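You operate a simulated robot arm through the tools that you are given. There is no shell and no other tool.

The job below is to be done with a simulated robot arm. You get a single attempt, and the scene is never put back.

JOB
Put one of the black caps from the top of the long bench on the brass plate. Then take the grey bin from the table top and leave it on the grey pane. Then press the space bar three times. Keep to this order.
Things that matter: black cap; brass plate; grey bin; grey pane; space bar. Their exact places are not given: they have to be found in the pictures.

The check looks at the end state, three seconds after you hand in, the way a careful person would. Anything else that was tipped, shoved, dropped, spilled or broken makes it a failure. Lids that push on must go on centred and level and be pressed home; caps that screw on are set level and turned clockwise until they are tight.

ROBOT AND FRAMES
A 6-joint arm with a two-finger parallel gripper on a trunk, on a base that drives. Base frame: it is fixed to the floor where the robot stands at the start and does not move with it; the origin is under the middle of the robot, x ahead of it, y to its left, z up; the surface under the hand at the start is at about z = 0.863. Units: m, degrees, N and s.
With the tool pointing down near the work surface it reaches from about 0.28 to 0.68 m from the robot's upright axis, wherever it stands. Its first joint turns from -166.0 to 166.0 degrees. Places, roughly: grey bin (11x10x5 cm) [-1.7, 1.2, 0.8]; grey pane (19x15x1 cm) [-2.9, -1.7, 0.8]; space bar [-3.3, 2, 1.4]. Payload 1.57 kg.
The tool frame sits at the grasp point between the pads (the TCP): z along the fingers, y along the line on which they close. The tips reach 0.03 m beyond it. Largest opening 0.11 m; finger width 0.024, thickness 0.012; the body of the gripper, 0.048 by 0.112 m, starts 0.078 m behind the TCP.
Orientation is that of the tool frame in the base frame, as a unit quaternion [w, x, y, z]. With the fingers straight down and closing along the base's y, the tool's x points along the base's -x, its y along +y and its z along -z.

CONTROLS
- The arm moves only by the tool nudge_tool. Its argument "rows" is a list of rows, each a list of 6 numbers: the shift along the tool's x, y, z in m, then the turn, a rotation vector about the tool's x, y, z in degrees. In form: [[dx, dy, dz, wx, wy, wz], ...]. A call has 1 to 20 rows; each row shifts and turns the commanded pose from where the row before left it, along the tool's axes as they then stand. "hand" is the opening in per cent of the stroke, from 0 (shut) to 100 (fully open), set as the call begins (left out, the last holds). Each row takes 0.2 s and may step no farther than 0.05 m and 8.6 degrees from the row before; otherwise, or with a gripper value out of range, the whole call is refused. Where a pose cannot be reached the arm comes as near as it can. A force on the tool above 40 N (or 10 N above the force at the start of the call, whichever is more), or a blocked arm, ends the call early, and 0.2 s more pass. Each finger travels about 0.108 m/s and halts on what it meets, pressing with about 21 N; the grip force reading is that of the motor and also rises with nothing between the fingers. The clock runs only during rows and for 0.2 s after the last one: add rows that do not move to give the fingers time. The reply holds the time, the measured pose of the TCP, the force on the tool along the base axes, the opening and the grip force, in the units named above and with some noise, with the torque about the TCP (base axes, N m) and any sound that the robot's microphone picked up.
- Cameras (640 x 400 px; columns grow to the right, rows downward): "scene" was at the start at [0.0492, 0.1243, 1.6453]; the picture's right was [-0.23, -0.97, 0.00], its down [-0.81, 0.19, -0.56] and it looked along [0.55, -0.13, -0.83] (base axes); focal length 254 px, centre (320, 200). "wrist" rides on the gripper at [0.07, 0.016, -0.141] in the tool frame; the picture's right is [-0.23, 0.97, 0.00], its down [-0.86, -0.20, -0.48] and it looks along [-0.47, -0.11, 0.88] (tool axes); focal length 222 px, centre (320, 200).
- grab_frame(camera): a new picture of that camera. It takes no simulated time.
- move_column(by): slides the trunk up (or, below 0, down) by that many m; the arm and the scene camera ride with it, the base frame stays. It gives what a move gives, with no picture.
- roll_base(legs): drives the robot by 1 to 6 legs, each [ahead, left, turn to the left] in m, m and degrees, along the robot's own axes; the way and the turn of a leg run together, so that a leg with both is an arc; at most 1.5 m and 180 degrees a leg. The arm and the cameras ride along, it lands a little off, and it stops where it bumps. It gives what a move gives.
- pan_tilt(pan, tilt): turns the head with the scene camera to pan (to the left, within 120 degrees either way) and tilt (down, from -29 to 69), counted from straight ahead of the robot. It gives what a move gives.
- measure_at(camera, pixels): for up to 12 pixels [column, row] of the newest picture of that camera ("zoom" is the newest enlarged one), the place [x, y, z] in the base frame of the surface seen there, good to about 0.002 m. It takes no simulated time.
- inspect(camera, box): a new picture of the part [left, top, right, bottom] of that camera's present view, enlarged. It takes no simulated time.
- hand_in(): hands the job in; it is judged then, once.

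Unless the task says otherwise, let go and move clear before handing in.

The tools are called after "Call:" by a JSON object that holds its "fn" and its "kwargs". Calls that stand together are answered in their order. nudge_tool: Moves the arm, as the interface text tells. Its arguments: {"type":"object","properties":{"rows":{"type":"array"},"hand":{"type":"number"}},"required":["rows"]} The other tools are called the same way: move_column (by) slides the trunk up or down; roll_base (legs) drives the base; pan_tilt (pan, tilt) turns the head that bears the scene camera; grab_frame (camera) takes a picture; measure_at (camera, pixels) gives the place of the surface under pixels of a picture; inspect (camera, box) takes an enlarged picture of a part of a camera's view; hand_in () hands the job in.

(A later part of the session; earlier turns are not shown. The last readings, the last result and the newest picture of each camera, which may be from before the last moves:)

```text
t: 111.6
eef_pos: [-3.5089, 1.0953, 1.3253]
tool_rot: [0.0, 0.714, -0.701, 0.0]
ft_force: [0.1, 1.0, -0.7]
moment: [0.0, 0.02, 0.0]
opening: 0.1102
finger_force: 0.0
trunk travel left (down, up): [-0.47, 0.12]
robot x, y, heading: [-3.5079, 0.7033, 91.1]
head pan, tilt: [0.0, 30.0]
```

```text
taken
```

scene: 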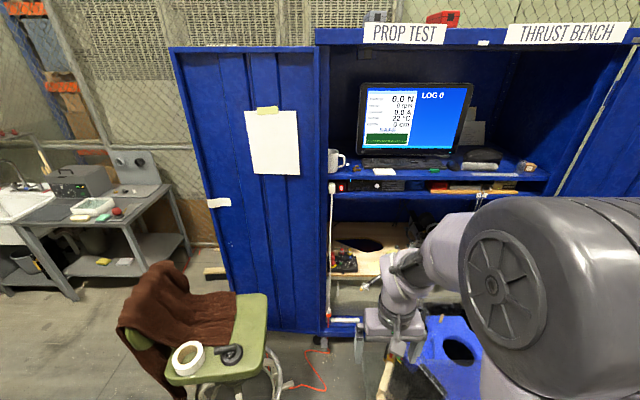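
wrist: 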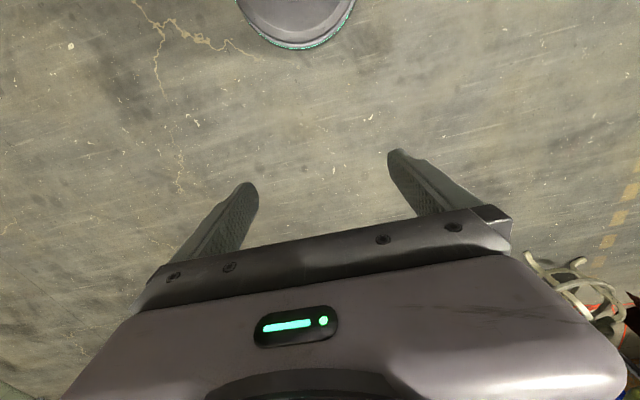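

Call:
{"fn": "inspect", "kwargs": {"camera": "scene", "box": [315, 70, 555, 220]}}

Call:
{"fn": "measure_at", "kwargs": {"camera": "scene", "pixels": [[410, 165], [340, 178], [540, 175], [385, 172], [440, 167], [335, 165], [410, 185], [525, 166], [480, 165], [265, 330], [268, 300], [320, 330]]}}

```text
2.67 times, centred on (435, 145) of scene
```

zoom: 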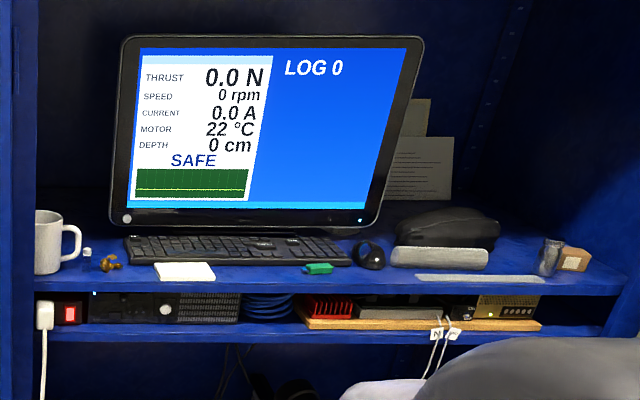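

```text
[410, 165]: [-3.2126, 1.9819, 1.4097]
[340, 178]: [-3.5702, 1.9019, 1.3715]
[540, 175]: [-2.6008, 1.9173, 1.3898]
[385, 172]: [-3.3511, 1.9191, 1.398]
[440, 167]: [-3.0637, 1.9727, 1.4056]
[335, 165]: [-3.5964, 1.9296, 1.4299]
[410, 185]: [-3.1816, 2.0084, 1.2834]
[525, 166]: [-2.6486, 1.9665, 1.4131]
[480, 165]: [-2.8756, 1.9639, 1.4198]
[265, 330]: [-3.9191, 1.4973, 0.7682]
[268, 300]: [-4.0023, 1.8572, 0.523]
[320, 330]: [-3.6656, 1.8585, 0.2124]
```

The keyboard lies in front of the monitor at about (395,163) with a white pad and a green stick in front. I'll enlarge the keyboard strongly.

Call:
{"fn": "inspect", "kwargs": {"camera": "scene", "box": [355, 150, 465, 185]}}

Call:
{"fn": "measure_at", "kwargs": {"camera": "zoom", "pixels": [[40, 90], [300, 100], [480, 100], [200, 100], [260, 110], [350, 112], [250, 80], [330, 85]]}}

```text
5.82 times, centred on (410, 168) of scene
```

zoom: 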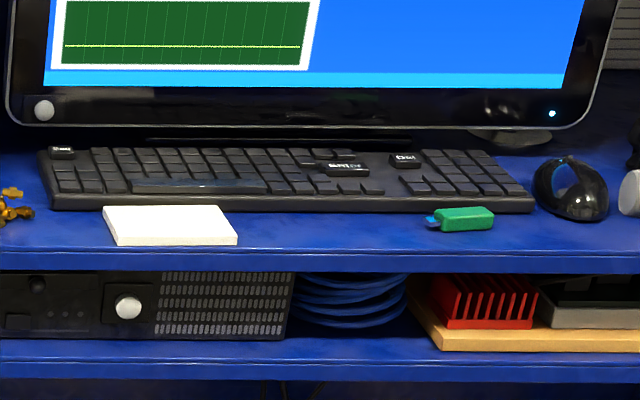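

```text
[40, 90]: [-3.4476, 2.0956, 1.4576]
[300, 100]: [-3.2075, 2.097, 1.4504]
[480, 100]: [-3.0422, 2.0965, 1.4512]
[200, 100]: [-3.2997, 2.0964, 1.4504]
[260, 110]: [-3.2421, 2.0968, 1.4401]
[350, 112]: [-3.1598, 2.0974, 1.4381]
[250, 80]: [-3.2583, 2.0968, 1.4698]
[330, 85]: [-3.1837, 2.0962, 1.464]
```

The long space bar shows at zoom (130–268, 180–193) in the front row. I'll measure along it, the keyboard's front edge, the shelf and the nearby items.

Call:
{"fn": "measure_at", "kwargs": {"camera": "zoom", "pixels": [[135, 187], [200, 186], [262, 185], [200, 178], [200, 192], [200, 205], [170, 210], [170, 235], [300, 235], [200, 165], [460, 215], [345, 165]]}}

Call:
{"fn": "measure_at", "kwargs": {"camera": "scene", "pixels": [[337, 155], [345, 160], [323, 100], [323, 160], [400, 130], [410, 90], [318, 250], [400, 40], [420, 152], [340, 40]]}}

```text
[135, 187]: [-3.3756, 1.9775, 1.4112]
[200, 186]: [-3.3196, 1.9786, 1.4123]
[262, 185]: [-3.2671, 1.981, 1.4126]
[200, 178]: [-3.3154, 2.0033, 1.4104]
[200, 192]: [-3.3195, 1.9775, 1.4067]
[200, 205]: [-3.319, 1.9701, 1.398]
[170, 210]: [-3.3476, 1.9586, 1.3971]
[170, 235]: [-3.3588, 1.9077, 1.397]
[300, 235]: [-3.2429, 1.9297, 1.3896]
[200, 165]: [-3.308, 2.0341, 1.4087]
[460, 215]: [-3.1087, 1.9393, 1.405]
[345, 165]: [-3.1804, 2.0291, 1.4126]
```

```text
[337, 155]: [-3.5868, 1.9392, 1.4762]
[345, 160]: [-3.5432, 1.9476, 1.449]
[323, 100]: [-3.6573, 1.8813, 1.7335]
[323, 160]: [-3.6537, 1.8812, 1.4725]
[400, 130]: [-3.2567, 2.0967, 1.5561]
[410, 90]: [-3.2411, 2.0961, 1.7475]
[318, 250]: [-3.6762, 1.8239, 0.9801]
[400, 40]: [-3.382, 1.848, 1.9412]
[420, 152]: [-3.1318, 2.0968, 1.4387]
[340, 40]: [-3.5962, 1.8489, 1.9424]
```

The space bar runs x -3.38..-3.265 at y≈1.98, top z≈1.412; the monitor face is at y≈2.097 and the shelf's front edge at y≈1.90. Next I'll look down at the floor ahead to see how near I can park between the stool and the dolly.

Call:
{"fn": "pan_tilt", "kwargs": {"pan": 0, "tilt": 62}}

Call:
{"fn": "grab_frame", "kwargs": {"camera": "scene"}}

Call:
{"fn": "grab_frame", "kwargs": {"camera": "wrist"}}

```text
t: 112.6
eef_pos: [-3.5084, 1.0954, 1.3248]
tool_rot: [0.0, 0.714, -0.7, 0.0]
ft_force: [-0.4, 0.4, -0.4]
moment: [0.0, -0.01, 0.0]
opening: 0.1098
finger_force: 0.1
trunk travel left (down, up): [-0.47, 0.12]
robot x, y, heading: [-3.5087, 0.7066, 91.0]
head pan, tilt: [0.0, 62.0]
```

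```text
taken
```

scene: 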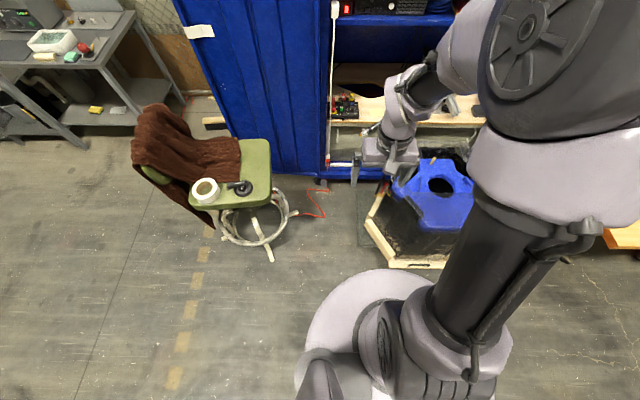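

```text
taken
```

wrist: 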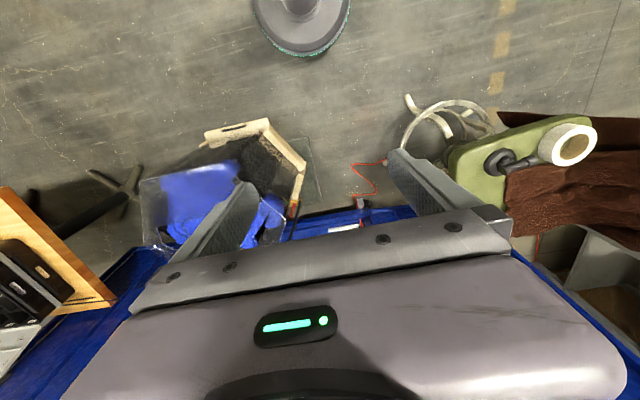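

I can see the stool's ring and feet at (290,215) and (270,258) and the dolly's corner at (368,222). I'll measure these.

Call:
{"fn": "measure_at", "kwargs": {"camera": "scene", "pixels": [[297, 212], [288, 210], [270, 260], [272, 200], [366, 222], [358, 200], [357, 240], [388, 265], [380, 190], [270, 145], [318, 205], [330, 180]]}}

Call:
{"fn": "measure_at", "kwargs": {"camera": "wrist", "pixels": [[405, 98], [405, 145], [447, 135], [318, 165], [322, 200], [303, 160], [268, 122], [207, 135], [360, 200], [385, 160], [450, 160], [300, 210]]}}

```text
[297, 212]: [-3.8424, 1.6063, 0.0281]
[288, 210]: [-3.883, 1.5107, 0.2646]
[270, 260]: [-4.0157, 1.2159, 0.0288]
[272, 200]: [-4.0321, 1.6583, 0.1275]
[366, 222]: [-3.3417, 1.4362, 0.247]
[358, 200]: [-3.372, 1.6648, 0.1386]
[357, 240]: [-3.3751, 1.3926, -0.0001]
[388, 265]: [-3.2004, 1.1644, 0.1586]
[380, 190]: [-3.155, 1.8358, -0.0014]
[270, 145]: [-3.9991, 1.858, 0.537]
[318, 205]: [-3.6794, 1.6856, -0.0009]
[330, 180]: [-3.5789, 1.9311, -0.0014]
```

```text
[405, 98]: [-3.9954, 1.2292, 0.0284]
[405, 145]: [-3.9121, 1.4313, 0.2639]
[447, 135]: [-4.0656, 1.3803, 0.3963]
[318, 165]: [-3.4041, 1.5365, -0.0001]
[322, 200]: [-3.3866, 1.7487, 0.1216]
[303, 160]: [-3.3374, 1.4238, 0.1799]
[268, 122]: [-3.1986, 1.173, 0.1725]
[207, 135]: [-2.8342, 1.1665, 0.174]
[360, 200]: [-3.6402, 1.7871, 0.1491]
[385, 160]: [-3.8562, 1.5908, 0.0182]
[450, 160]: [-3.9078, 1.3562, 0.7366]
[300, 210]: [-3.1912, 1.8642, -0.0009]
```

The gap between the stool (ring x≈-3.88) and the dolly (x≈-3.375) is about 0.5 m; parking near (-3.62,1.25) looks feasible with a tool tilted forward. First I'll close the hand, raise and tilt the tool about 45° forward here in the free space, to see how far the arm reaches.

Call:
{"fn": "nudge_tool", "kwargs": {"rows": [[-0.04, 0, -0.02, 0, 0, 0], [-0.04, 0, -0.03, 0, 0, 0], [-0.04, 0, -0.03, 0, 0, 0], [-0.04, 0, -0.03, 0, 0, 0], [-0.04, 0, -0.02, 0, 0, 0], [0, 0, 0, 0, -7.5, 0], [0, 0, 0, 0, -7.5, 0], [0, 0, 0, 0, -7.5, 0], [0, 0, 0, 0, -7.5, 0], [0, 0, 0, 0, -7.5, 0], [0, 0, 0, 0, -7.5, 0], [0, 0, 0, 0, 0, 0]], "hand": 0}}

Call:
{"fn": "grab_frame", "kwargs": {"camera": "wrist"}}

Call:
{"fn": "grab_frame", "kwargs": {"camera": "scene"}}

```text
t: 115.2
eef_pos: [-3.5123, 1.2959, 1.4549]
tool_rot: [-0.268, 0.659, -0.648, -0.273]
ft_force: [0.5, -0.4, 0.2]
moment: [0.0, -0.03, -0.03]
opening: 0.0001
finger_force: 21.0
trunk travel left (down, up): [-0.47, 0.12]
robot x, y, heading: [-3.508, 0.7079, 90.9]
head pan, tilt: [0.0, 62.0]
```

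```text
taken
```

wrist: 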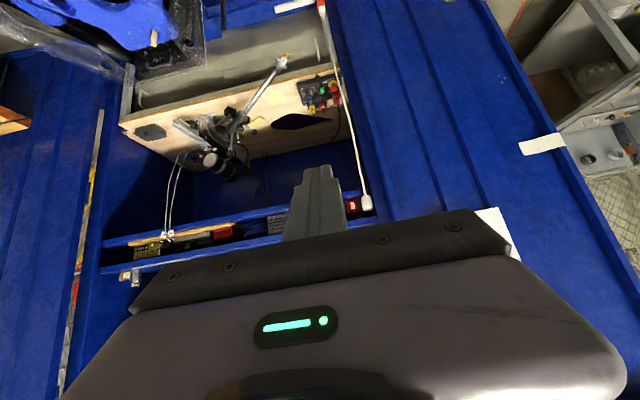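

```text
taken
```

scene: 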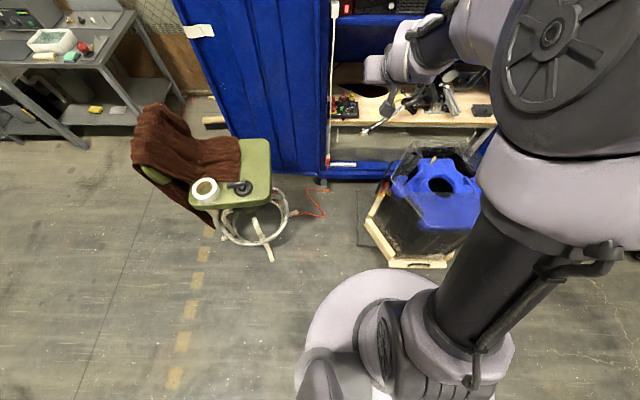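

The pose was reached with the tool tilted 45° forward. I'll now extend straight ahead horizontally in free space to learn the reach limit.

Call:
{"fn": "nudge_tool", "kwargs": {"rows": [[-0.0283, 0, 0.0283, 0, 0, 0], [-0.0283, 0, 0.0283, 0, 0, 0], [-0.0283, 0, 0.0283, 0, 0, 0], [-0.0283, 0, 0.0283, 0, 0, 0], [-0.0283, 0, 0.0283, 0, 0, 0], [0, 0, 0, 0, 0, 0]]}}

Call:
{"fn": "nudge_tool", "kwargs": {"rows": [[-0.0212, 0, 0.0212, 0, 0, 0], [-0.0212, 0, 0.0212, 0, 0, 0], [-0.0212, 0, 0.0212, 0, 0, 0], [0, 0, 0, 0, 0, 0]]}}

```text
t: 116.6
eef_pos: [-3.5157, 1.4962, 1.4557]
tool_rot: [-0.269, 0.659, -0.647, -0.273]
ft_force: [0.5, -1.0, 0.4]
moment: [0.01, 0.01, -0.05]
opening: 0.0
finger_force: 21.0
trunk travel left (down, up): [-0.47, 0.12]
robot x, y, heading: [-3.507, 0.7056, 91.3]
head pan, tilt: [0.0, 62.0]
```

```text
t: 117.6
eef_pos: [-3.5182, 1.5555, 1.4517]
tool_rot: [-0.267, 0.66, -0.647, -0.273]
ft_force: [0.1, 0.2, -0.4]
moment: [-0.02, 0.01, 0.03]
opening: 0.0
finger_force: 21.4
out of reach, approached as far as the arm can: row 3
trunk travel left (down, up): [-0.47, 0.12]
robot x, y, heading: [-3.5059, 0.7039, 91.1]
head pan, tilt: [0.0, 62.0]
```

The tilted arm reaches about 0.86 m, so parking near (-3.62,1.25) and facing the bar at ~68° will do. I'll retract the arm, then shift left and turn right in small legs.

Call:
{"fn": "nudge_tool", "kwargs": {"rows": [[0.0283, 0, -0.0283, 0, 0, 0], [0.0283, 0, -0.0283, 0, 0, 0], [0.0283, 0, -0.0283, 0, 0, 0], [0.0283, 0, -0.0283, 0, 0, 0], [0.0283, 0, -0.0283, 0, 0, 0], [0.0283, 0, -0.0283, 0, 0, 0], [0.0283, 0, -0.0283, 0, 0, 0], [0.0283, 0, -0.0283, 0, 0, 0], [0, 0, 0, 0, 0, 0]]}}

Call:
{"fn": "roll_base", "kwargs": {"legs": [[0, 0.115, 0], [0, 0, -23]]}}

```text
t: 119.6
eef_pos: [-3.5141, 1.5363, 1.5075]
tool_rot: [-0.268, 0.659, -0.647, -0.273]
ft_force: [-0.9, 0.4, 0.1]
moment: [0.03, 0.03, 0.03]
opening: 0.0
finger_force: 21.4
out of reach, approached as far as the arm can: row 1, 2, 3, 4, 5, 6, 7, 8
trunk travel left (down, up): [-0.47, 0.12]
robot x, y, heading: [-3.5084, 0.7061, 91.0]
head pan, tilt: [0.0, 62.0]
```

```text
t: 122.0
eef_pos: [-3.3078, 1.4729, 1.5075]
tool_rot: [0.315, -0.521, 0.764, 0.215]
ft_force: [-0.2, -0.3, -1.0]
moment: [0.03, -0.01, 0.04]
opening: 0.0
finger_force: 21.1
trunk travel left (down, up): [-0.47, 0.12]
robot x, y, heading: [-3.624, 0.7043, 68.3]
head pan, tilt: [0.0, 62.0]
```

The retract rows were reported out of reach and the tool now stands at (-3.308,1.473,1.5075). I'll send a still row to see what the arm does, and take a picture.

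Call:
{"fn": "nudge_tool", "kwargs": {"rows": [[0, 0, 0, 0, 0, 0]]}}

Call:
{"fn": "pan_tilt", "kwargs": {"pan": 0, "tilt": 35}}

Call:
{"fn": "grab_frame", "kwargs": {"camera": "scene"}}

```text
t: 122.4
eef_pos: [-3.3082, 1.4714, 1.508]
tool_rot: [0.316, -0.52, 0.764, 0.215]
ft_force: [0.5, 0.1, -0.1]
moment: [-0.01, 0.02, 0.0]
opening: 0.0
finger_force: 20.9
trunk travel left (down, up): [-0.47, 0.12]
robot x, y, heading: [-3.621, 0.7034, 68.6]
head pan, tilt: [0.0, 62.0]
```

```text
t: 123.3
eef_pos: [-3.3075, 1.4735, 1.5063]
tool_rot: [0.316, -0.52, 0.764, 0.215]
ft_force: [-0.6, 0.3, -0.4]
moment: [-0.03, 0.01, -0.01]
opening: 0.0
finger_force: 21.3
trunk travel left (down, up): [-0.47, 0.12]
robot x, y, heading: [-3.619, 0.7044, 68.5]
head pan, tilt: [0.0, 35.0]
```

```text
taken
```

scene: 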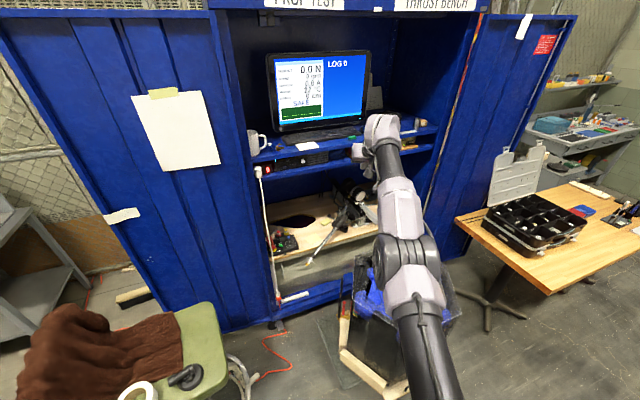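

The arm is stretched out nearly straight. I'll try a small retract of two rows to see whether it responds.

Call:
{"fn": "nudge_tool", "kwargs": {"rows": [[0.014, 0, -0.014, 0, 0, 0], [0.014, 0, -0.014, 0, 0, 0], [0, 0, 0, 0, 0, 0]]}}

```text
t: 124.1
eef_pos: [-3.3081, 1.4678, 1.518]
tool_rot: [0.315, -0.52, 0.764, 0.214]
ft_force: [-1.0, 0.3, -0.2]
moment: [-0.02, 0.01, -0.01]
opening: 0.0
finger_force: 20.9
out of reach, approached as far as the arm can: row 1, 2
trunk travel left (down, up): [-0.47, 0.12]
robot x, y, heading: [-3.6233, 0.7034, 68.6]
head pan, tilt: [0.0, 35.0]
```

The arm went up instead of back, so the elbow seems to be stuck straight. Moving down and back along the tool's +x should bend the elbow the right way; there's free space below.

Call:
{"fn": "nudge_tool", "kwargs": {"rows": [[0.02, 0, 0.02, 0, 0, 0], [0.02, 0, 0.02, 0, 0, 0], [0, 0, 0, 0, 0, 0]]}}

Call:
{"fn": "nudge_tool", "kwargs": {"rows": [[0.03, 0, 0.0, 0, 0, 0], [0.03, 0, 0.0, 0, 0, 0], [0, 0, 0, 0, 0, 0]]}}

```text
t: 124.9
eef_pos: [-3.3012, 1.4815, 1.4666]
tool_rot: [0.316, -0.52, 0.764, 0.216]
ft_force: [0.4, -0.1, -0.1]
moment: [-0.02, 0.01, -0.02]
opening: 0.0002
finger_force: 20.6
out of reach, approached as far as the arm can: row 1, 2
trunk travel left (down, up): [-0.47, 0.12]
robot x, y, heading: [-3.6211, 0.7023, 68.6]
head pan, tilt: [0.0, 35.0]
```

```text
t: 125.7
eef_pos: [-3.2971, 1.4888, 1.4362]
tool_rot: [0.316, -0.52, 0.764, 0.215]
ft_force: [0.0, -0.1, 0.7]
moment: [0.05, 0.02, 0.02]
opening: 0.0002
finger_force: 20.9
out of reach, approached as far as the arm can: row 1, 2
trunk travel left (down, up): [-0.47, 0.12]
robot x, y, heading: [-3.6237, 0.7009, 68.7]
head pan, tilt: [0.0, 35.0]
```

Moves back still slide along the reach boundary, so the elbow is still straight or slightly past it. I'll command a little down-and-outward to bring the elbow to the other side, then try retracting.

Call:
{"fn": "nudge_tool", "kwargs": {"rows": [[0.0106, 0, 0.0318, 0, 0, 0], [0.0106, 0, 0.0318, 0, 0, 0], [0.0106, 0, 0.0318, 0, 0, 0], [0, 0, 0, 0, 0, 0]]}}

Call:
{"fn": "nudge_tool", "kwargs": {"rows": [[0.03, 0, -0.01, 0, 0, 0], [0.03, 0, -0.01, 0, 0, 0], [0, 0, 0, 0, 0, 0]]}}

```text
t: 126.7
eef_pos: [-3.2955, 1.5015, 1.3434]
tool_rot: [0.317, -0.52, 0.764, 0.216]
ft_force: [0.0, 0.0, 0.4]
moment: [0.01, -0.01, -0.01]
opening: 0.0
finger_force: 20.9
out of reach, approached as far as the arm can: row 1, 2, 3
trunk travel left (down, up): [-0.47, 0.12]
robot x, y, heading: [-3.6211, 0.7003, 68.4]
head pan, tilt: [0.0, 35.0]
```

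```text
t: 127.5
eef_pos: [-3.3167, 1.4498, 1.3156]
tool_rot: [0.315, -0.521, 0.763, 0.216]
ft_force: [-0.4, 0.2, 0.5]
moment: [0.02, -0.01, 0.02]
opening: 0.0001
finger_force: 21.2
trunk travel left (down, up): [-0.47, 0.12]
robot x, y, heading: [-3.6212, 0.7008, 68.5]
head pan, tilt: [0.0, 35.0]
```

That freed the elbow: the last rows were followed without an out-of-reach note. I'll continue retracting.

Call:
{"fn": "nudge_tool", "kwargs": {"rows": [[0.0283, 0, -0.0283, 0, 0, 0], [0.0283, 0, -0.0283, 0, 0, 0], [0.0283, 0, -0.0283, 0, 0, 0], [0.0283, 0, -0.0283, 0, 0, 0], [0.0283, 0, -0.0283, 0, 0, 0], [0.0283, 0, -0.0283, 0, 0, 0], [0, 0, 0, 0, 0, 0]]}}

Call:
{"fn": "grab_frame", "kwargs": {"camera": "scene"}}

```text
t: 129.1
eef_pos: [-3.4027, 1.2337, 1.3132]
tool_rot: [0.316, -0.52, 0.764, 0.216]
ft_force: [0.0, 0.8, -0.4]
moment: [0.0, 0.01, -0.01]
opening: 0.0001
finger_force: 20.9
out of reach, approached as far as the arm can: row 2, 3
trunk travel left (down, up): [-0.47, 0.12]
robot x, y, heading: [-3.619, 0.7018, 68.3]
head pan, tilt: [0.0, 35.0]
```

```text
taken
```

scene: 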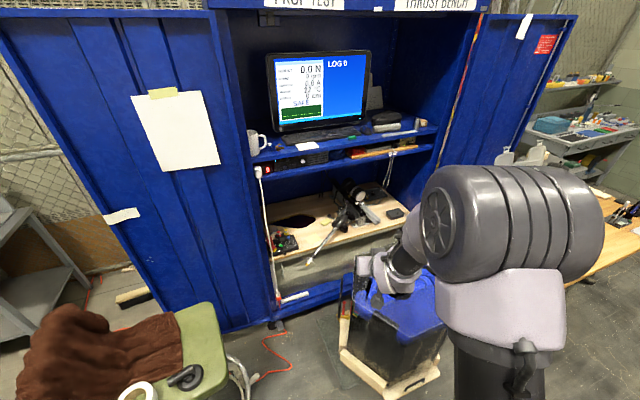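

The elbow is back up and the arm is at 0.57 m. I'll raise the trunk by 0.1, lift the tool a bit, then drive half of the way in.

Call:
{"fn": "move_column", "kwargs": {"by": 0.1}}

Call:
{"fn": "nudge_tool", "kwargs": {"rows": [[0.0, 0, -0.0283, 0, 0, 0], [0.0, 0, -0.0283, 0, 0, 0], [-0.0212, 0, -0.0212, 0, 0, 0], [0, 0, 0, 0, 0, 0]]}}

Call:
{"fn": "roll_base", "kwargs": {"legs": [[0.23, 0.091, 0]]}}

Call:
{"fn": "pan_tilt", "kwargs": {"pan": 15, "tilt": 62}}

Call:
{"fn": "grab_frame", "kwargs": {"camera": "scene"}}

```text
t: 130.4
eef_pos: [-3.4029, 1.2341, 1.414]
tool_rot: [0.315, -0.52, 0.764, 0.215]
ft_force: [0.0, -0.3, -0.6]
moment: [-0.02, 0.02, 0.0]
opening: 0.0001
finger_force: 21.5
trunk travel left (down, up): [-0.57, 0.02]
robot x, y, heading: [-3.6218, 0.7031, 68.4]
head pan, tilt: [0.0, 35.0]
```

```text
t: 131.4
eef_pos: [-3.4161, 1.1959, 1.4862]
tool_rot: [0.315, -0.52, 0.765, 0.214]
ft_force: [0.3, 0.2, 0.9]
moment: [0.02, 0.02, 0.02]
opening: 0.0003
finger_force: 20.8
trunk travel left (down, up): [-0.57, 0.02]
robot x, y, heading: [-3.6178, 0.7007, 68.4]
head pan, tilt: [0.0, 35.0]
```

```text
t: 133.2
eef_pos: [-3.4147, 1.441, 1.4864]
tool_rot: [0.316, -0.52, 0.764, 0.215]
ft_force: [-0.8, -0.9, 0.3]
moment: [-0.02, 0.0, -0.01]
opening: 0.0
finger_force: 20.5
trunk travel left (down, up): [-0.57, 0.02]
robot x, y, heading: [-3.6208, 0.9532, 68.5]
head pan, tilt: [0.0, 35.0]
```

```text
t: 134.1
eef_pos: [-3.4162, 1.4405, 1.486]
tool_rot: [0.317, -0.519, 0.764, 0.215]
ft_force: [0.9, 0.3, 0.3]
moment: [0.04, 0.0, -0.03]
opening: 0.0001
finger_force: 20.2
trunk travel left (down, up): [-0.57, 0.02]
robot x, y, heading: [-3.6246, 0.952, 68.4]
head pan, tilt: [15.0, 62.0]
```

```text
taken
```

scene: 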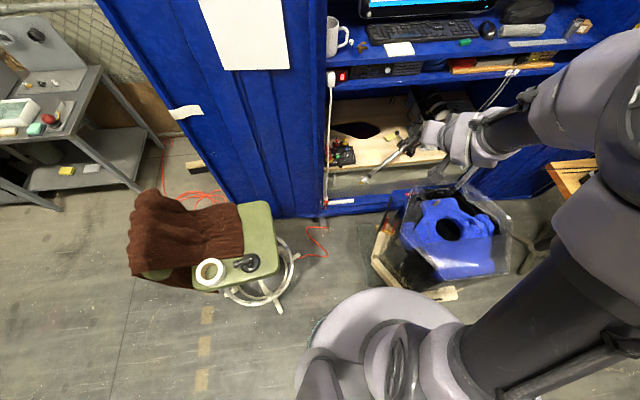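

The robot is at (-3.622,0.952). I'll measure the dolly's left edge and stool's nearest parts again from here before the last 0.28 m.

Call:
{"fn": "measure_at", "kwargs": {"camera": "scene", "pixels": [[358, 228], [362, 255], [372, 262], [378, 230], [450, 295], [295, 255], [288, 270], [278, 310], [275, 240], [355, 245], [385, 285], [305, 260]]}}

Call:
{"fn": "inspect", "kwargs": {"camera": "scene", "box": [220, 180, 460, 330]}}

```text
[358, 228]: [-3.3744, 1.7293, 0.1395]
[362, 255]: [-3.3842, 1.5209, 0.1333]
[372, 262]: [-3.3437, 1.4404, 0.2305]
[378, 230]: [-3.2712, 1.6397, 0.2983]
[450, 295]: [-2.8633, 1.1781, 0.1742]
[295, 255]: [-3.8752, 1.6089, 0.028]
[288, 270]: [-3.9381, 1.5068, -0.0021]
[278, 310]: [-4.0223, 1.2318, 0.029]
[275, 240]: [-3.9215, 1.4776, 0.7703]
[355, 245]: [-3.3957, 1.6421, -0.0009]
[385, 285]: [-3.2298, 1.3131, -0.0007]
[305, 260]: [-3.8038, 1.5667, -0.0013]
```

```text
2.67 times, centred on (340, 255) of scene
```

zoom: 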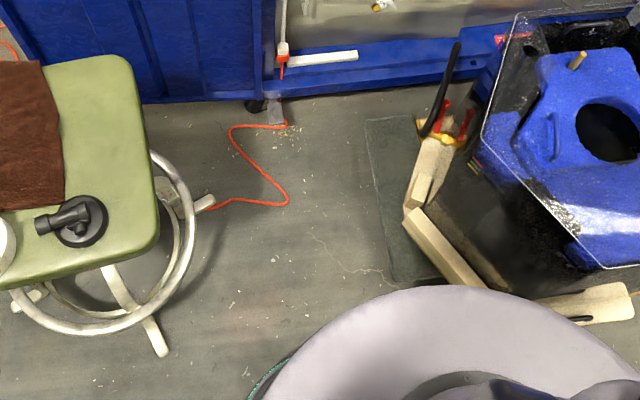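

The dolly's corner is at about (-3.375,1.31) and the stool's nearest foot at (-3.875,1.61), so stopping at (-3.62,1.23) keeps about 4 cm or more clear. I'll drive the last stretch in one short leg.

Call:
{"fn": "roll_base", "kwargs": {"legs": [[0.13, 0.053, 0], [0.125, 0.05, 0]]}}

Call:
{"fn": "pan_tilt", "kwargs": {"pan": 5, "tilt": 40}}

Call:
{"fn": "grab_frame", "kwargs": {"camera": "scene"}}

Call:
{"fn": "grab_frame", "kwargs": {"camera": "wrist"}}

```text
t: 136.4
eef_pos: [-3.4157, 1.715, 1.4876]
tool_rot: [0.317, -0.518, 0.765, 0.214]
ft_force: [-1.4, -0.7, 0.0]
moment: [0.05, -0.03, 0.03]
opening: 0.0
finger_force: 21.0
trunk travel left (down, up): [-0.57, 0.02]
robot x, y, heading: [-3.6191, 1.225, 68.3]
head pan, tilt: [15.0, 62.0]
```

```text
t: 137.2
eef_pos: [-3.4161, 1.7162, 1.4857]
tool_rot: [0.317, -0.518, 0.765, 0.215]
ft_force: [-0.6, 0.5, -1.2]
moment: [-0.02, 0.01, -0.02]
opening: 0.0
finger_force: 20.8
trunk travel left (down, up): [-0.57, 0.02]
robot x, y, heading: [-3.6201, 1.2268, 68.4]
head pan, tilt: [5.0, 40.0]
```

```text
taken
```

scene: 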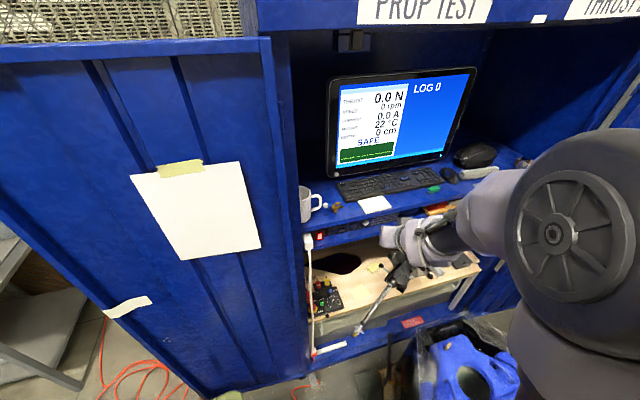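

```text
taken
```

wrist: 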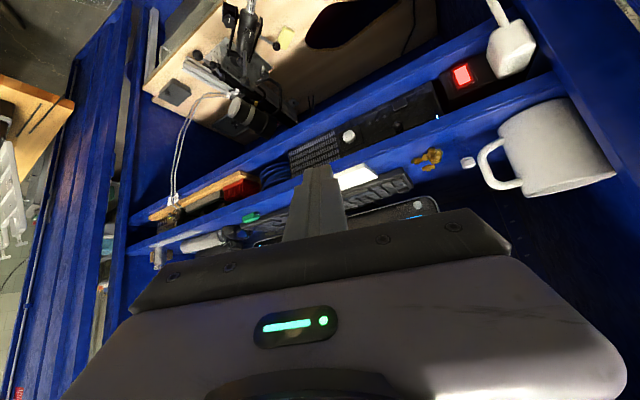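

I'm parked at (-3.62,1.227) with the keyboard in clear view at (390,185). I'll enlarge it and measure the space bar precisely.

Call:
{"fn": "inspect", "kwargs": {"camera": "scene", "box": [325, 155, 465, 225]}}

```text
4.57 times, centred on (395, 190) of scene
```

zoom: 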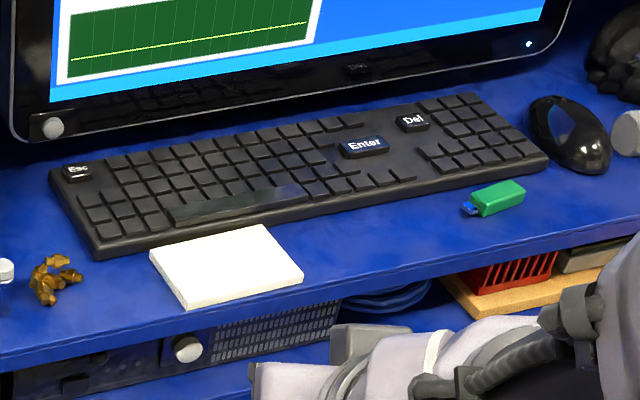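

The space bar is the long key from zoom (173,218) to (308,192). I'll measure it and its neighbours.

Call:
{"fn": "measure_at", "kwargs": {"camera": "zoom", "pixels": [[178, 218], [240, 206], [302, 193], [238, 199], [243, 212], [232, 190], [246, 222], [160, 223], [320, 190], [330, 60], [250, 232], [215, 250]]}}

Call:
{"fn": "measure_at", "kwargs": {"camera": "scene", "pixels": [[392, 232], [405, 245], [310, 190], [345, 42], [350, 25]]}}

```text
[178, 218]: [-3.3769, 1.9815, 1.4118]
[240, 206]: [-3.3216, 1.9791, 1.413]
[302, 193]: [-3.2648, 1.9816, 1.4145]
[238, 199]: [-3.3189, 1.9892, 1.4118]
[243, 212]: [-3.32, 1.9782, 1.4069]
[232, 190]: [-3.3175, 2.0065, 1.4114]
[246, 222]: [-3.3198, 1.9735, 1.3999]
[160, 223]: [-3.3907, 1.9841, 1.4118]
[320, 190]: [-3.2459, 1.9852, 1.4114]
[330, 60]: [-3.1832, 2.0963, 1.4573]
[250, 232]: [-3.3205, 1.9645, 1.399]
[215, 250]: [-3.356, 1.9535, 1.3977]
```

```text
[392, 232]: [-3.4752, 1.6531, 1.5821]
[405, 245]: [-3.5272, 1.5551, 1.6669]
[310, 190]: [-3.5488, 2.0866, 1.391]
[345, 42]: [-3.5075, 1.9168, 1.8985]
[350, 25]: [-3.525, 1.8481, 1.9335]
```

The bar's centre is (-3.321,1.983), top z≈1.4125; the tool points forward-down at 45° along 68°. I'll go horizontally toward a point above the bar, staying 4–5 cm over the keys, and stop part-way to check.

Call:
{"fn": "nudge_tool", "kwargs": {"rows": [[-0.0315, 0.0016, 0.0315, 0, 0, 0], [-0.0315, 0.0016, 0.0315, 0, 0, 0], [-0.0315, 0.0016, 0.0315, 0, 0, 0], [-0.0315, 0.0016, 0.0315, 0, 0, 0], [0, 0, 0, 0, 0, 0]]}}

Call:
{"fn": "grab_frame", "kwargs": {"camera": "scene"}}

Call:
{"fn": "grab_frame", "kwargs": {"camera": "wrist"}}

```text
t: 138.4
eef_pos: [-3.3574, 1.8724, 1.4844]
tool_rot: [0.318, -0.518, 0.765, 0.214]
ft_force: [0.0, -0.2, 0.7]
moment: [0.04, 0.0, -0.01]
opening: 0.0003
finger_force: 20.5
out of reach, approached as far as the arm can: row 3
trunk travel left (down, up): [-0.57, 0.02]
robot x, y, heading: [-3.623, 1.2284, 68.2]
head pan, tilt: [5.0, 40.0]
```

```text
taken
```

scene: 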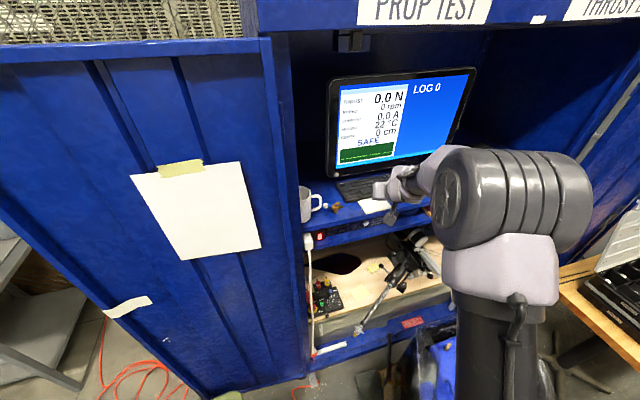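

```text
taken
```

wrist: 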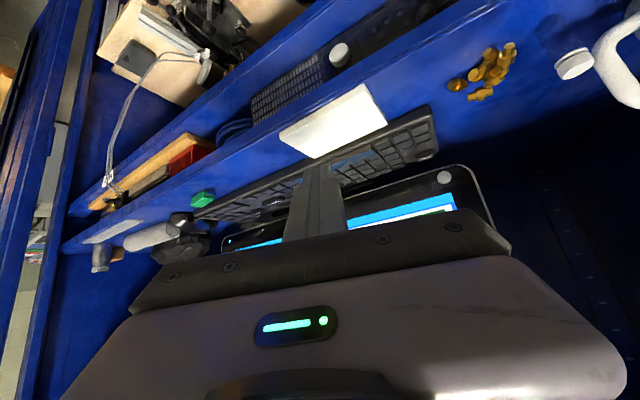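

The finger is now above the front of the shelf, heading for the bar. I'll cover the rest in three rows to hover over the bar's centre.

Call:
{"fn": "nudge_tool", "kwargs": {"rows": [[-0.0243, 0.0021, 0.0231, 0, 0, 0], [-0.0243, 0.0021, 0.0231, 0, 0, 0], [-0.0243, 0.0021, 0.0231, 0, 0, 0], [0, 0, 0, 0, 0, 0]]}}

Call:
{"fn": "inspect", "kwargs": {"camera": "scene", "box": [325, 125, 465, 225]}}

Call:
{"fn": "grab_frame", "kwargs": {"camera": "wrist"}}

```text
t: 139.4
eef_pos: [-3.3264, 1.9656, 1.4894]
tool_rot: [0.317, -0.518, 0.765, 0.215]
ft_force: [-0.2, -0.5, 0.8]
moment: [0.01, -0.02, -0.01]
opening: 0.0
finger_force: 20.9
trunk travel left (down, up): [-0.57, 0.02]
robot x, y, heading: [-3.6256, 1.2247, 68.6]
head pan, tilt: [5.0, 40.0]
```

```text
4.00 times, centred on (395, 175) of scene
```

zoom: 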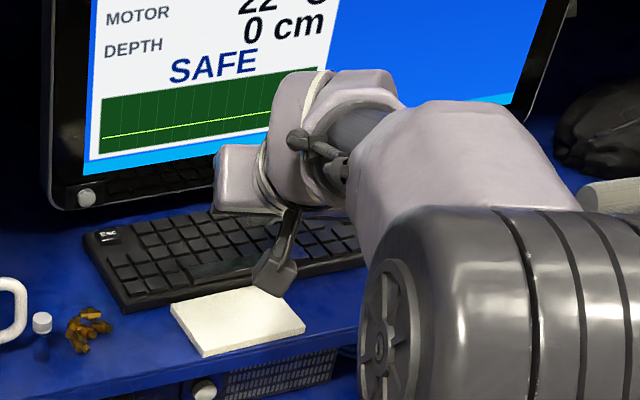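

```text
taken
```

wrist: 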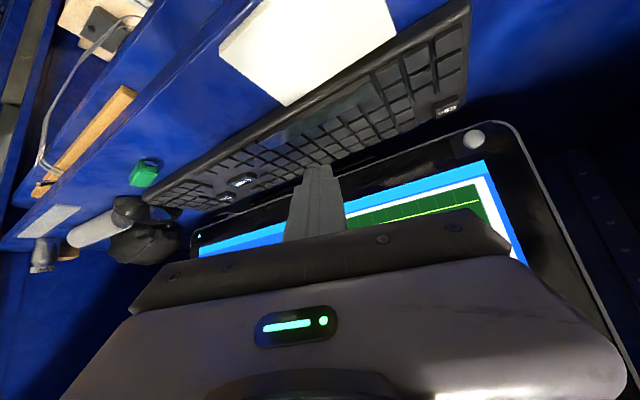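

The gripper hovers over the keyboard. I'll enlarge the wrist view around the fingertip to measure the tip's true position and the bar's.

Call:
{"fn": "inspect", "kwargs": {"camera": "wrist", "box": [240, 80, 420, 220]}}

```text
2.86 times, centred on (330, 150) of wrist
```

zoom: 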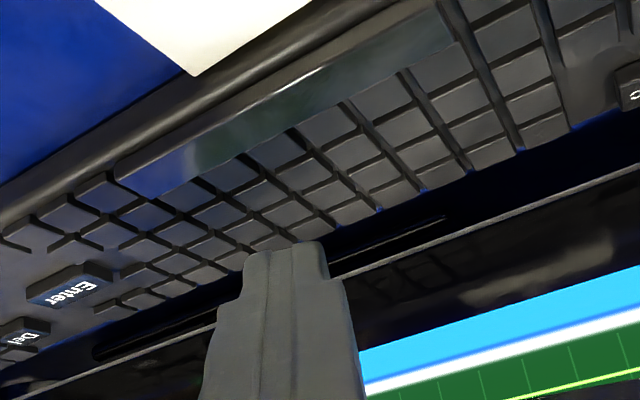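

Call:
{"fn": "measure_at", "kwargs": {"camera": "zoom", "pixels": [[250, 252], [285, 247], [318, 250], [235, 300], [335, 285], [290, 300], [120, 178], [280, 110], [445, 30], [240, 140], [300, 90], [345, 100]]}}

```text
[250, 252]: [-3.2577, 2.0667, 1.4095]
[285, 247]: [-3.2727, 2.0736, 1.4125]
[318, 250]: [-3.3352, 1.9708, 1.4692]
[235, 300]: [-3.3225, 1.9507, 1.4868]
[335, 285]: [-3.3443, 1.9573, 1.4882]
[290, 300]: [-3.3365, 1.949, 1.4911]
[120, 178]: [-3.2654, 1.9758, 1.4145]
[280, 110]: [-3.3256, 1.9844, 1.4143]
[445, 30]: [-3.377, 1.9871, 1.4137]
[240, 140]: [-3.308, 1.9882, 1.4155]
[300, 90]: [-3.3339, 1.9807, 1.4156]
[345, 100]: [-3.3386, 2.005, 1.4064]
```

I'll probe a few more pixels right at the fingertip to learn its exact end.

Call:
{"fn": "measure_at", "kwargs": {"camera": "zoom", "pixels": [[265, 256], [285, 252], [300, 249], [312, 246], [285, 260], [255, 265], [322, 262], [300, 244], [270, 250], [245, 275]]}}

```text
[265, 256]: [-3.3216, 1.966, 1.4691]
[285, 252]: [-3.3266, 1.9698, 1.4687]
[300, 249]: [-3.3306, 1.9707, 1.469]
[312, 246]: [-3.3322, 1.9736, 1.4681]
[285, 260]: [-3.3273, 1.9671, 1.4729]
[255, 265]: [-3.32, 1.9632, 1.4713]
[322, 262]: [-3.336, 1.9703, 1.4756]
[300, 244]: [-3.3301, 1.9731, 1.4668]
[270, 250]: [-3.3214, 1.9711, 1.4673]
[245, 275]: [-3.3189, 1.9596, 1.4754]
```

The fingertip's lower edge is at about (-3.3275,1.971,1.4675), roughly 22 mm below the TCP, and the bar top is at about 1.4135. I'll descend 4.6 cm straight down and check.

Call:
{"fn": "nudge_tool", "kwargs": {"rows": [[0.0163, 0, 0.0163, 0, 0, 0], [0.0163, 0, 0.0163, 0, 0, 0], [0, 0, 0, 0, 0, 0]]}}

Call:
{"fn": "grab_frame", "kwargs": {"camera": "wrist"}}

Call:
{"fn": "inspect", "kwargs": {"camera": "wrist", "box": [240, 80, 420, 220]}}

Call:
{"fn": "inspect", "kwargs": {"camera": "scene", "box": [325, 125, 465, 225]}}

```text
t: 140.2
eef_pos: [-3.325, 1.9678, 1.4434]
tool_rot: [0.316, -0.519, 0.765, 0.214]
ft_force: [-0.6, 1.1, 0.4]
moment: [0.02, -0.01, -0.02]
opening: 0.0
finger_force: 21.3
trunk travel left (down, up): [-0.57, 0.02]
robot x, y, heading: [-3.6209, 1.2264, 68.2]
head pan, tilt: [5.0, 40.0]
```

```text
taken
```

wrist: 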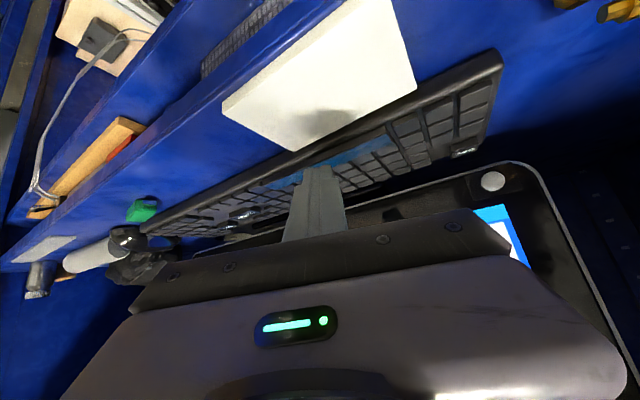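

```text
2.86 times, centred on (330, 150) of wrist
```

zoom: 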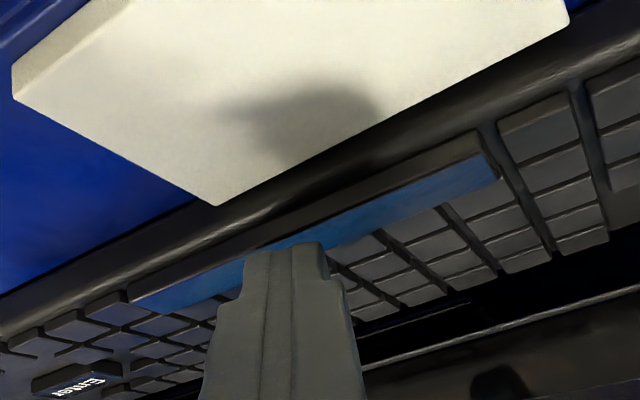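

```text
4.00 times, centred on (395, 175) of scene
```

zoom: 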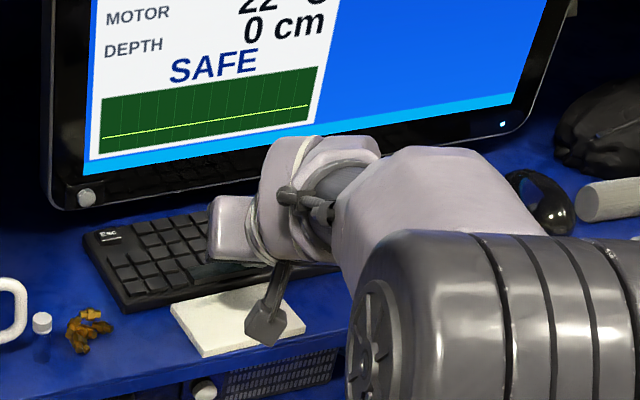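

The fingertip is now just above the bar (wrist zoom 285,250), about 8 mm to go. I'll step down gently, watching force and sound.

Call:
{"fn": "nudge_tool", "kwargs": {"rows": [[0.0014, 0, 0.0014, 0, 0, 0], [0.0014, 0, 0.0014, 0, 0, 0], [0, 0, 0, 0, 0, 0]]}}

Call:
{"fn": "nudge_tool", "kwargs": {"rows": [[0.0011, 0, 0.0011, 0, 0, 0], [0, 0, 0, 0, 0, 0]]}}

Call:
{"fn": "inspect", "kwargs": {"camera": "wrist", "box": [260, 110, 400, 200]}}

```text
t: 141.0
eef_pos: [-3.3264, 1.9674, 1.439]
tool_rot: [0.318, -0.518, 0.765, 0.215]
ft_force: [1.1, -0.2, 4.7]
moment: [0.08, -0.08, 0.0]
opening: 0.0001
finger_force: 20.8
trunk travel left (down, up): [-0.57, 0.02]
robot x, y, heading: [-3.6238, 1.2241, 68.1]
head pan, tilt: [5.0, 40.0]
heard: click
```

```text
t: 141.6
eef_pos: [-3.3267, 1.9671, 1.4382]
tool_rot: [0.317, -0.518, 0.765, 0.214]
ft_force: [3.3, 1.2, 10.1]
moment: [0.1, -0.11, -0.05]
opening: 0.0
finger_force: 20.9
trunk travel left (down, up): [-0.57, 0.02]
robot x, y, heading: [-3.6241, 1.2264, 68.2]
head pan, tilt: [5.0, 40.0]
```

```text
4.44 times, centred on (330, 155) of wrist
```

zoom: 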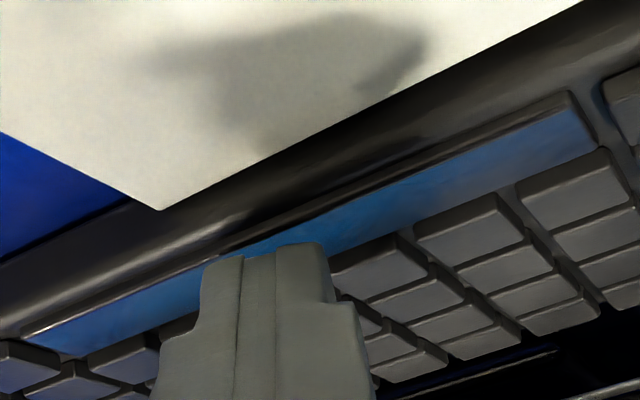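

A click was heard at TCP z 1.439 with 4.7 N. I'll check the screen's LOG counter.

Call:
{"fn": "inspect", "kwargs": {"camera": "scene", "box": [320, 60, 490, 180]}}

```text
3.33 times, centred on (405, 120) of scene
```

zoom: 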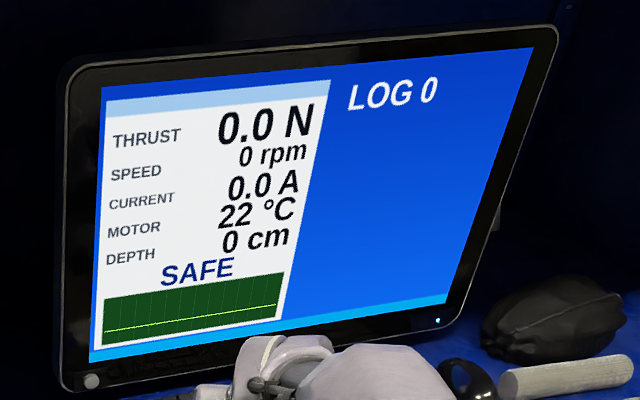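

The counter still shows LOG 0 while held down; it may change on release. I'll lift 8 mm and look again.

Call:
{"fn": "nudge_tool", "kwargs": {"rows": [[-0.003, 0, -0.003, 0, 0, 0], [-0.0028, 0, -0.0028, 0, 0, 0], [0, 0, 0, 0, 0, 0]]}}

Call:
{"fn": "inspect", "kwargs": {"camera": "scene", "box": [320, 60, 490, 180]}}

Call:
{"fn": "inspect", "kwargs": {"camera": "wrist", "box": [260, 110, 400, 200]}}

```text
t: 142.4
eef_pos: [-3.3266, 1.9685, 1.4441]
tool_rot: [0.316, -0.519, 0.765, 0.214]
ft_force: [0.7, -0.1, -0.9]
moment: [0.0, -0.02, -0.01]
opening: 0.0001
finger_force: 21.0
trunk travel left (down, up): [-0.57, 0.02]
robot x, y, heading: [-3.6236, 1.2284, 68.6]
head pan, tilt: [5.0, 40.0]
```

```text
3.33 times, centred on (405, 120) of scene
```

zoom: 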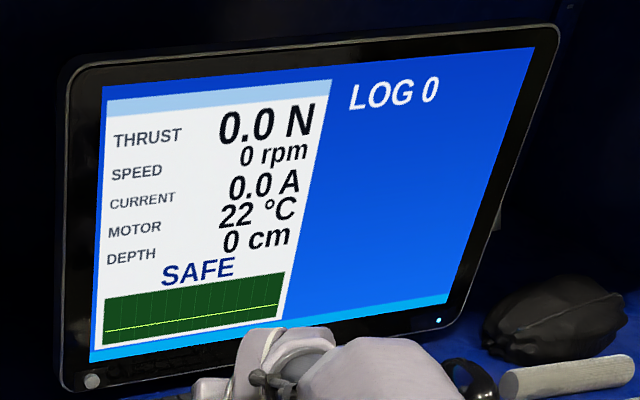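

```text
4.44 times, centred on (330, 155) of wrist
```

zoom: 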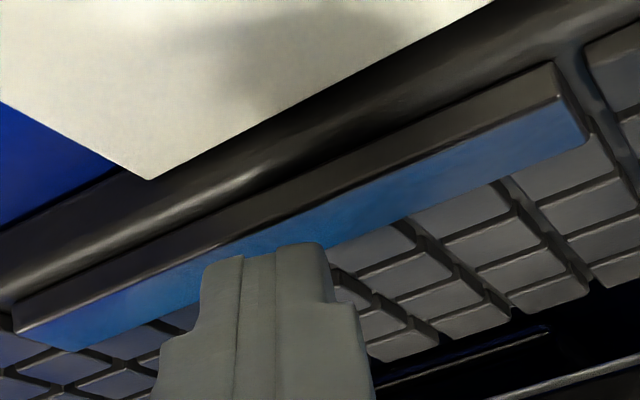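

The bar visibly went down and came back up, with one click heard. I'll let a little time pass and look at the screen once more before the next press.

Call:
{"fn": "nudge_tool", "kwargs": {"rows": [[0, 0, 0, 0, 0, 0], [0, 0, 0, 0, 0, 0], [0, 0, 0, 0, 0, 0], [0, 0, 0, 0, 0, 0]]}}

Call:
{"fn": "grab_frame", "kwargs": {"camera": "scene"}}

Call:
{"fn": "inspect", "kwargs": {"camera": "scene", "box": [320, 60, 490, 180]}}

```text
t: 143.4
eef_pos: [-3.3271, 1.9684, 1.4456]
tool_rot: [0.317, -0.518, 0.765, 0.214]
ft_force: [0.1, -0.1, -0.2]
moment: [0.0, 0.01, 0.0]
opening: 0.0
finger_force: 20.7
trunk travel left (down, up): [-0.57, 0.02]
robot x, y, heading: [-3.6205, 1.2268, 68.6]
head pan, tilt: [5.0, 40.0]
```

```text
taken
```

scene: 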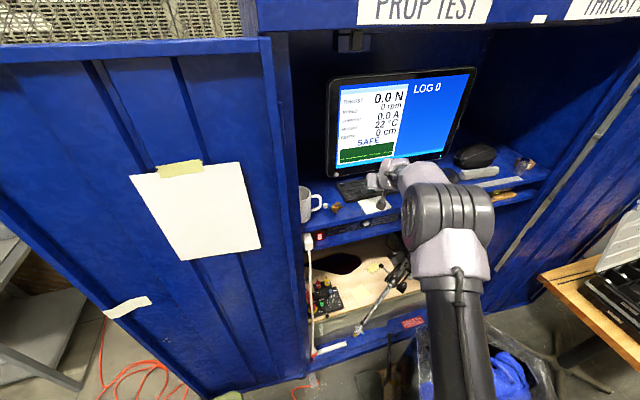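

```text
3.33 times, centred on (405, 120) of scene
```

zoom: 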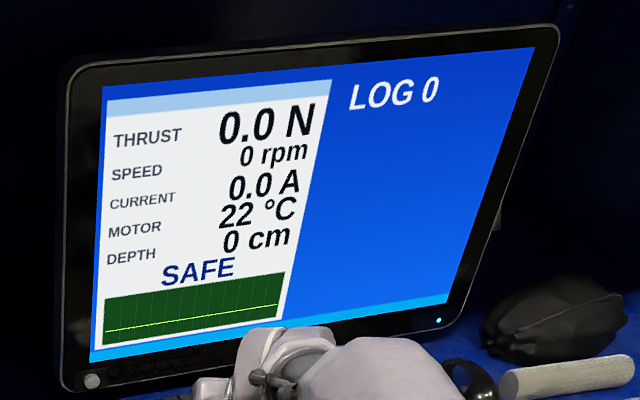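

The screen shows LOG 0 unchanged (it seems to count something other than the space bar), but the bar's travel and the click were clear. I'll make the second press with the same depth and then lift.

Call:
{"fn": "nudge_tool", "kwargs": {"rows": [[0.0028, 0, 0.0028, 0, 0, 0], [0.0014, 0, 0.0014, 0, 0, 0], [0.0014, 0, 0.0014, 0, 0, 0], [0, 0, 0, 0, 0, 0]]}}

Call:
{"fn": "inspect", "kwargs": {"camera": "scene", "box": [320, 60, 490, 180]}}

Call:
{"fn": "inspect", "kwargs": {"camera": "wrist", "box": [260, 110, 400, 200]}}

```text
t: 144.4
eef_pos: [-3.3265, 1.9671, 1.4387]
tool_rot: [0.317, -0.519, 0.764, 0.216]
ft_force: [-0.1, 3.2, 10.7]
moment: [0.26, -0.07, 0.01]
opening: 0.0002
finger_force: 20.7
trunk travel left (down, up): [-0.57, 0.02]
robot x, y, heading: [-3.6228, 1.2237, 68.2]
head pan, tilt: [5.0, 40.0]
heard: click
```

```text
3.33 times, centred on (405, 120) of scene
```

zoom: 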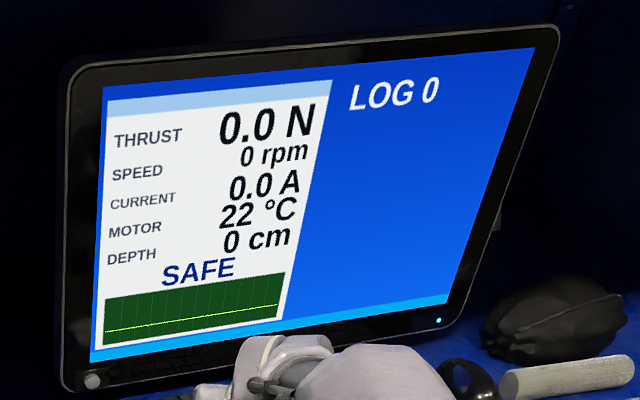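

```text
4.44 times, centred on (330, 155) of wrist
```

zoom: 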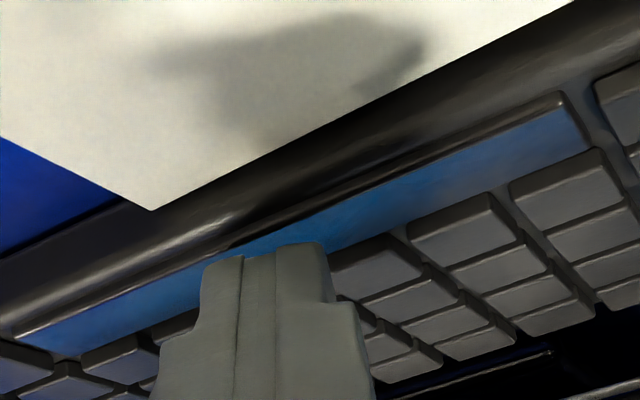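

A second click was heard and the bar is visibly down. I'll lift, let it come back, and make the third press.

Call:
{"fn": "nudge_tool", "kwargs": {"rows": [[-0.003, 0, -0.003, 0, 0, 0], [-0.0026, 0, -0.0026, 0, 0, 0], [0, 0, 0, 0, 0, 0], [0, 0, 0, 0, 0, 0]]}}

Call:
{"fn": "inspect", "kwargs": {"camera": "wrist", "box": [260, 110, 400, 200]}}

```text
t: 145.4
eef_pos: [-3.3261, 1.9681, 1.445]
tool_rot: [0.316, -0.519, 0.765, 0.214]
ft_force: [-0.4, 0.0, 0.8]
moment: [-0.01, -0.01, -0.02]
opening: 0.0001
finger_force: 21.2
trunk travel left (down, up): [-0.57, 0.02]
robot x, y, heading: [-3.6252, 1.2218, 68.2]
head pan, tilt: [5.0, 40.0]
```

```text
4.44 times, centred on (330, 155) of wrist
```

zoom: 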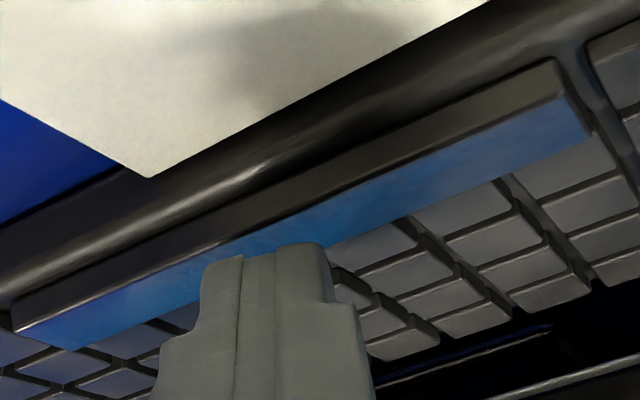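

The bar is fully up again (its front face shows in full) and the force is zero. Now the third press.

Call:
{"fn": "nudge_tool", "kwargs": {"rows": [[0.0028, 0, 0.0028, 0, 0, 0], [0.0014, 0, 0.0014, 0, 0, 0], [0.0014, 0, 0.0014, 0, 0, 0], [0, 0, 0, 0, 0, 0]]}}

Call:
{"fn": "inspect", "kwargs": {"camera": "wrist", "box": [260, 110, 400, 200]}}

Call:
{"fn": "inspect", "kwargs": {"camera": "scene", "box": [320, 60, 490, 180]}}

```text
t: 146.4
eef_pos: [-3.3265, 1.9682, 1.4387]
tool_rot: [0.318, -0.518, 0.764, 0.215]
ft_force: [1.0, 1.9, 8.2]
moment: [0.17, -0.05, -0.03]
opening: 0.0
finger_force: 20.9
trunk travel left (down, up): [-0.57, 0.02]
robot x, y, heading: [-3.6206, 1.2241, 68.2]
head pan, tilt: [5.0, 40.0]
heard: click
```

```text
4.44 times, centred on (330, 155) of wrist
```

zoom: 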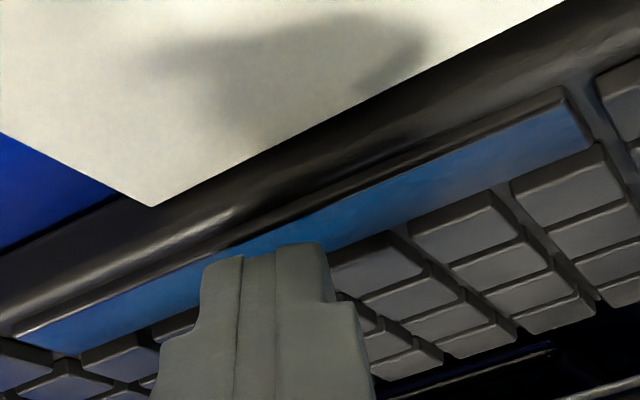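

```text
3.33 times, centred on (405, 120) of scene
```

zoom: 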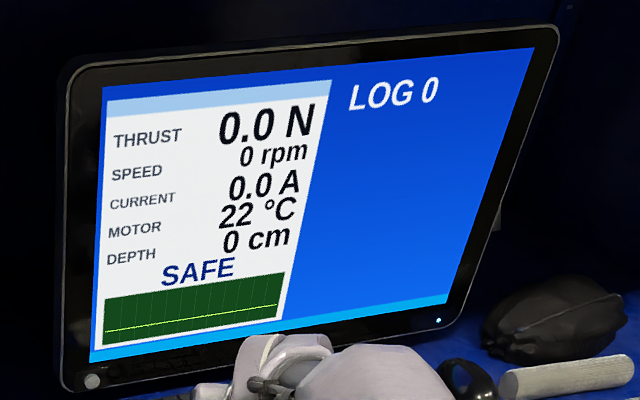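

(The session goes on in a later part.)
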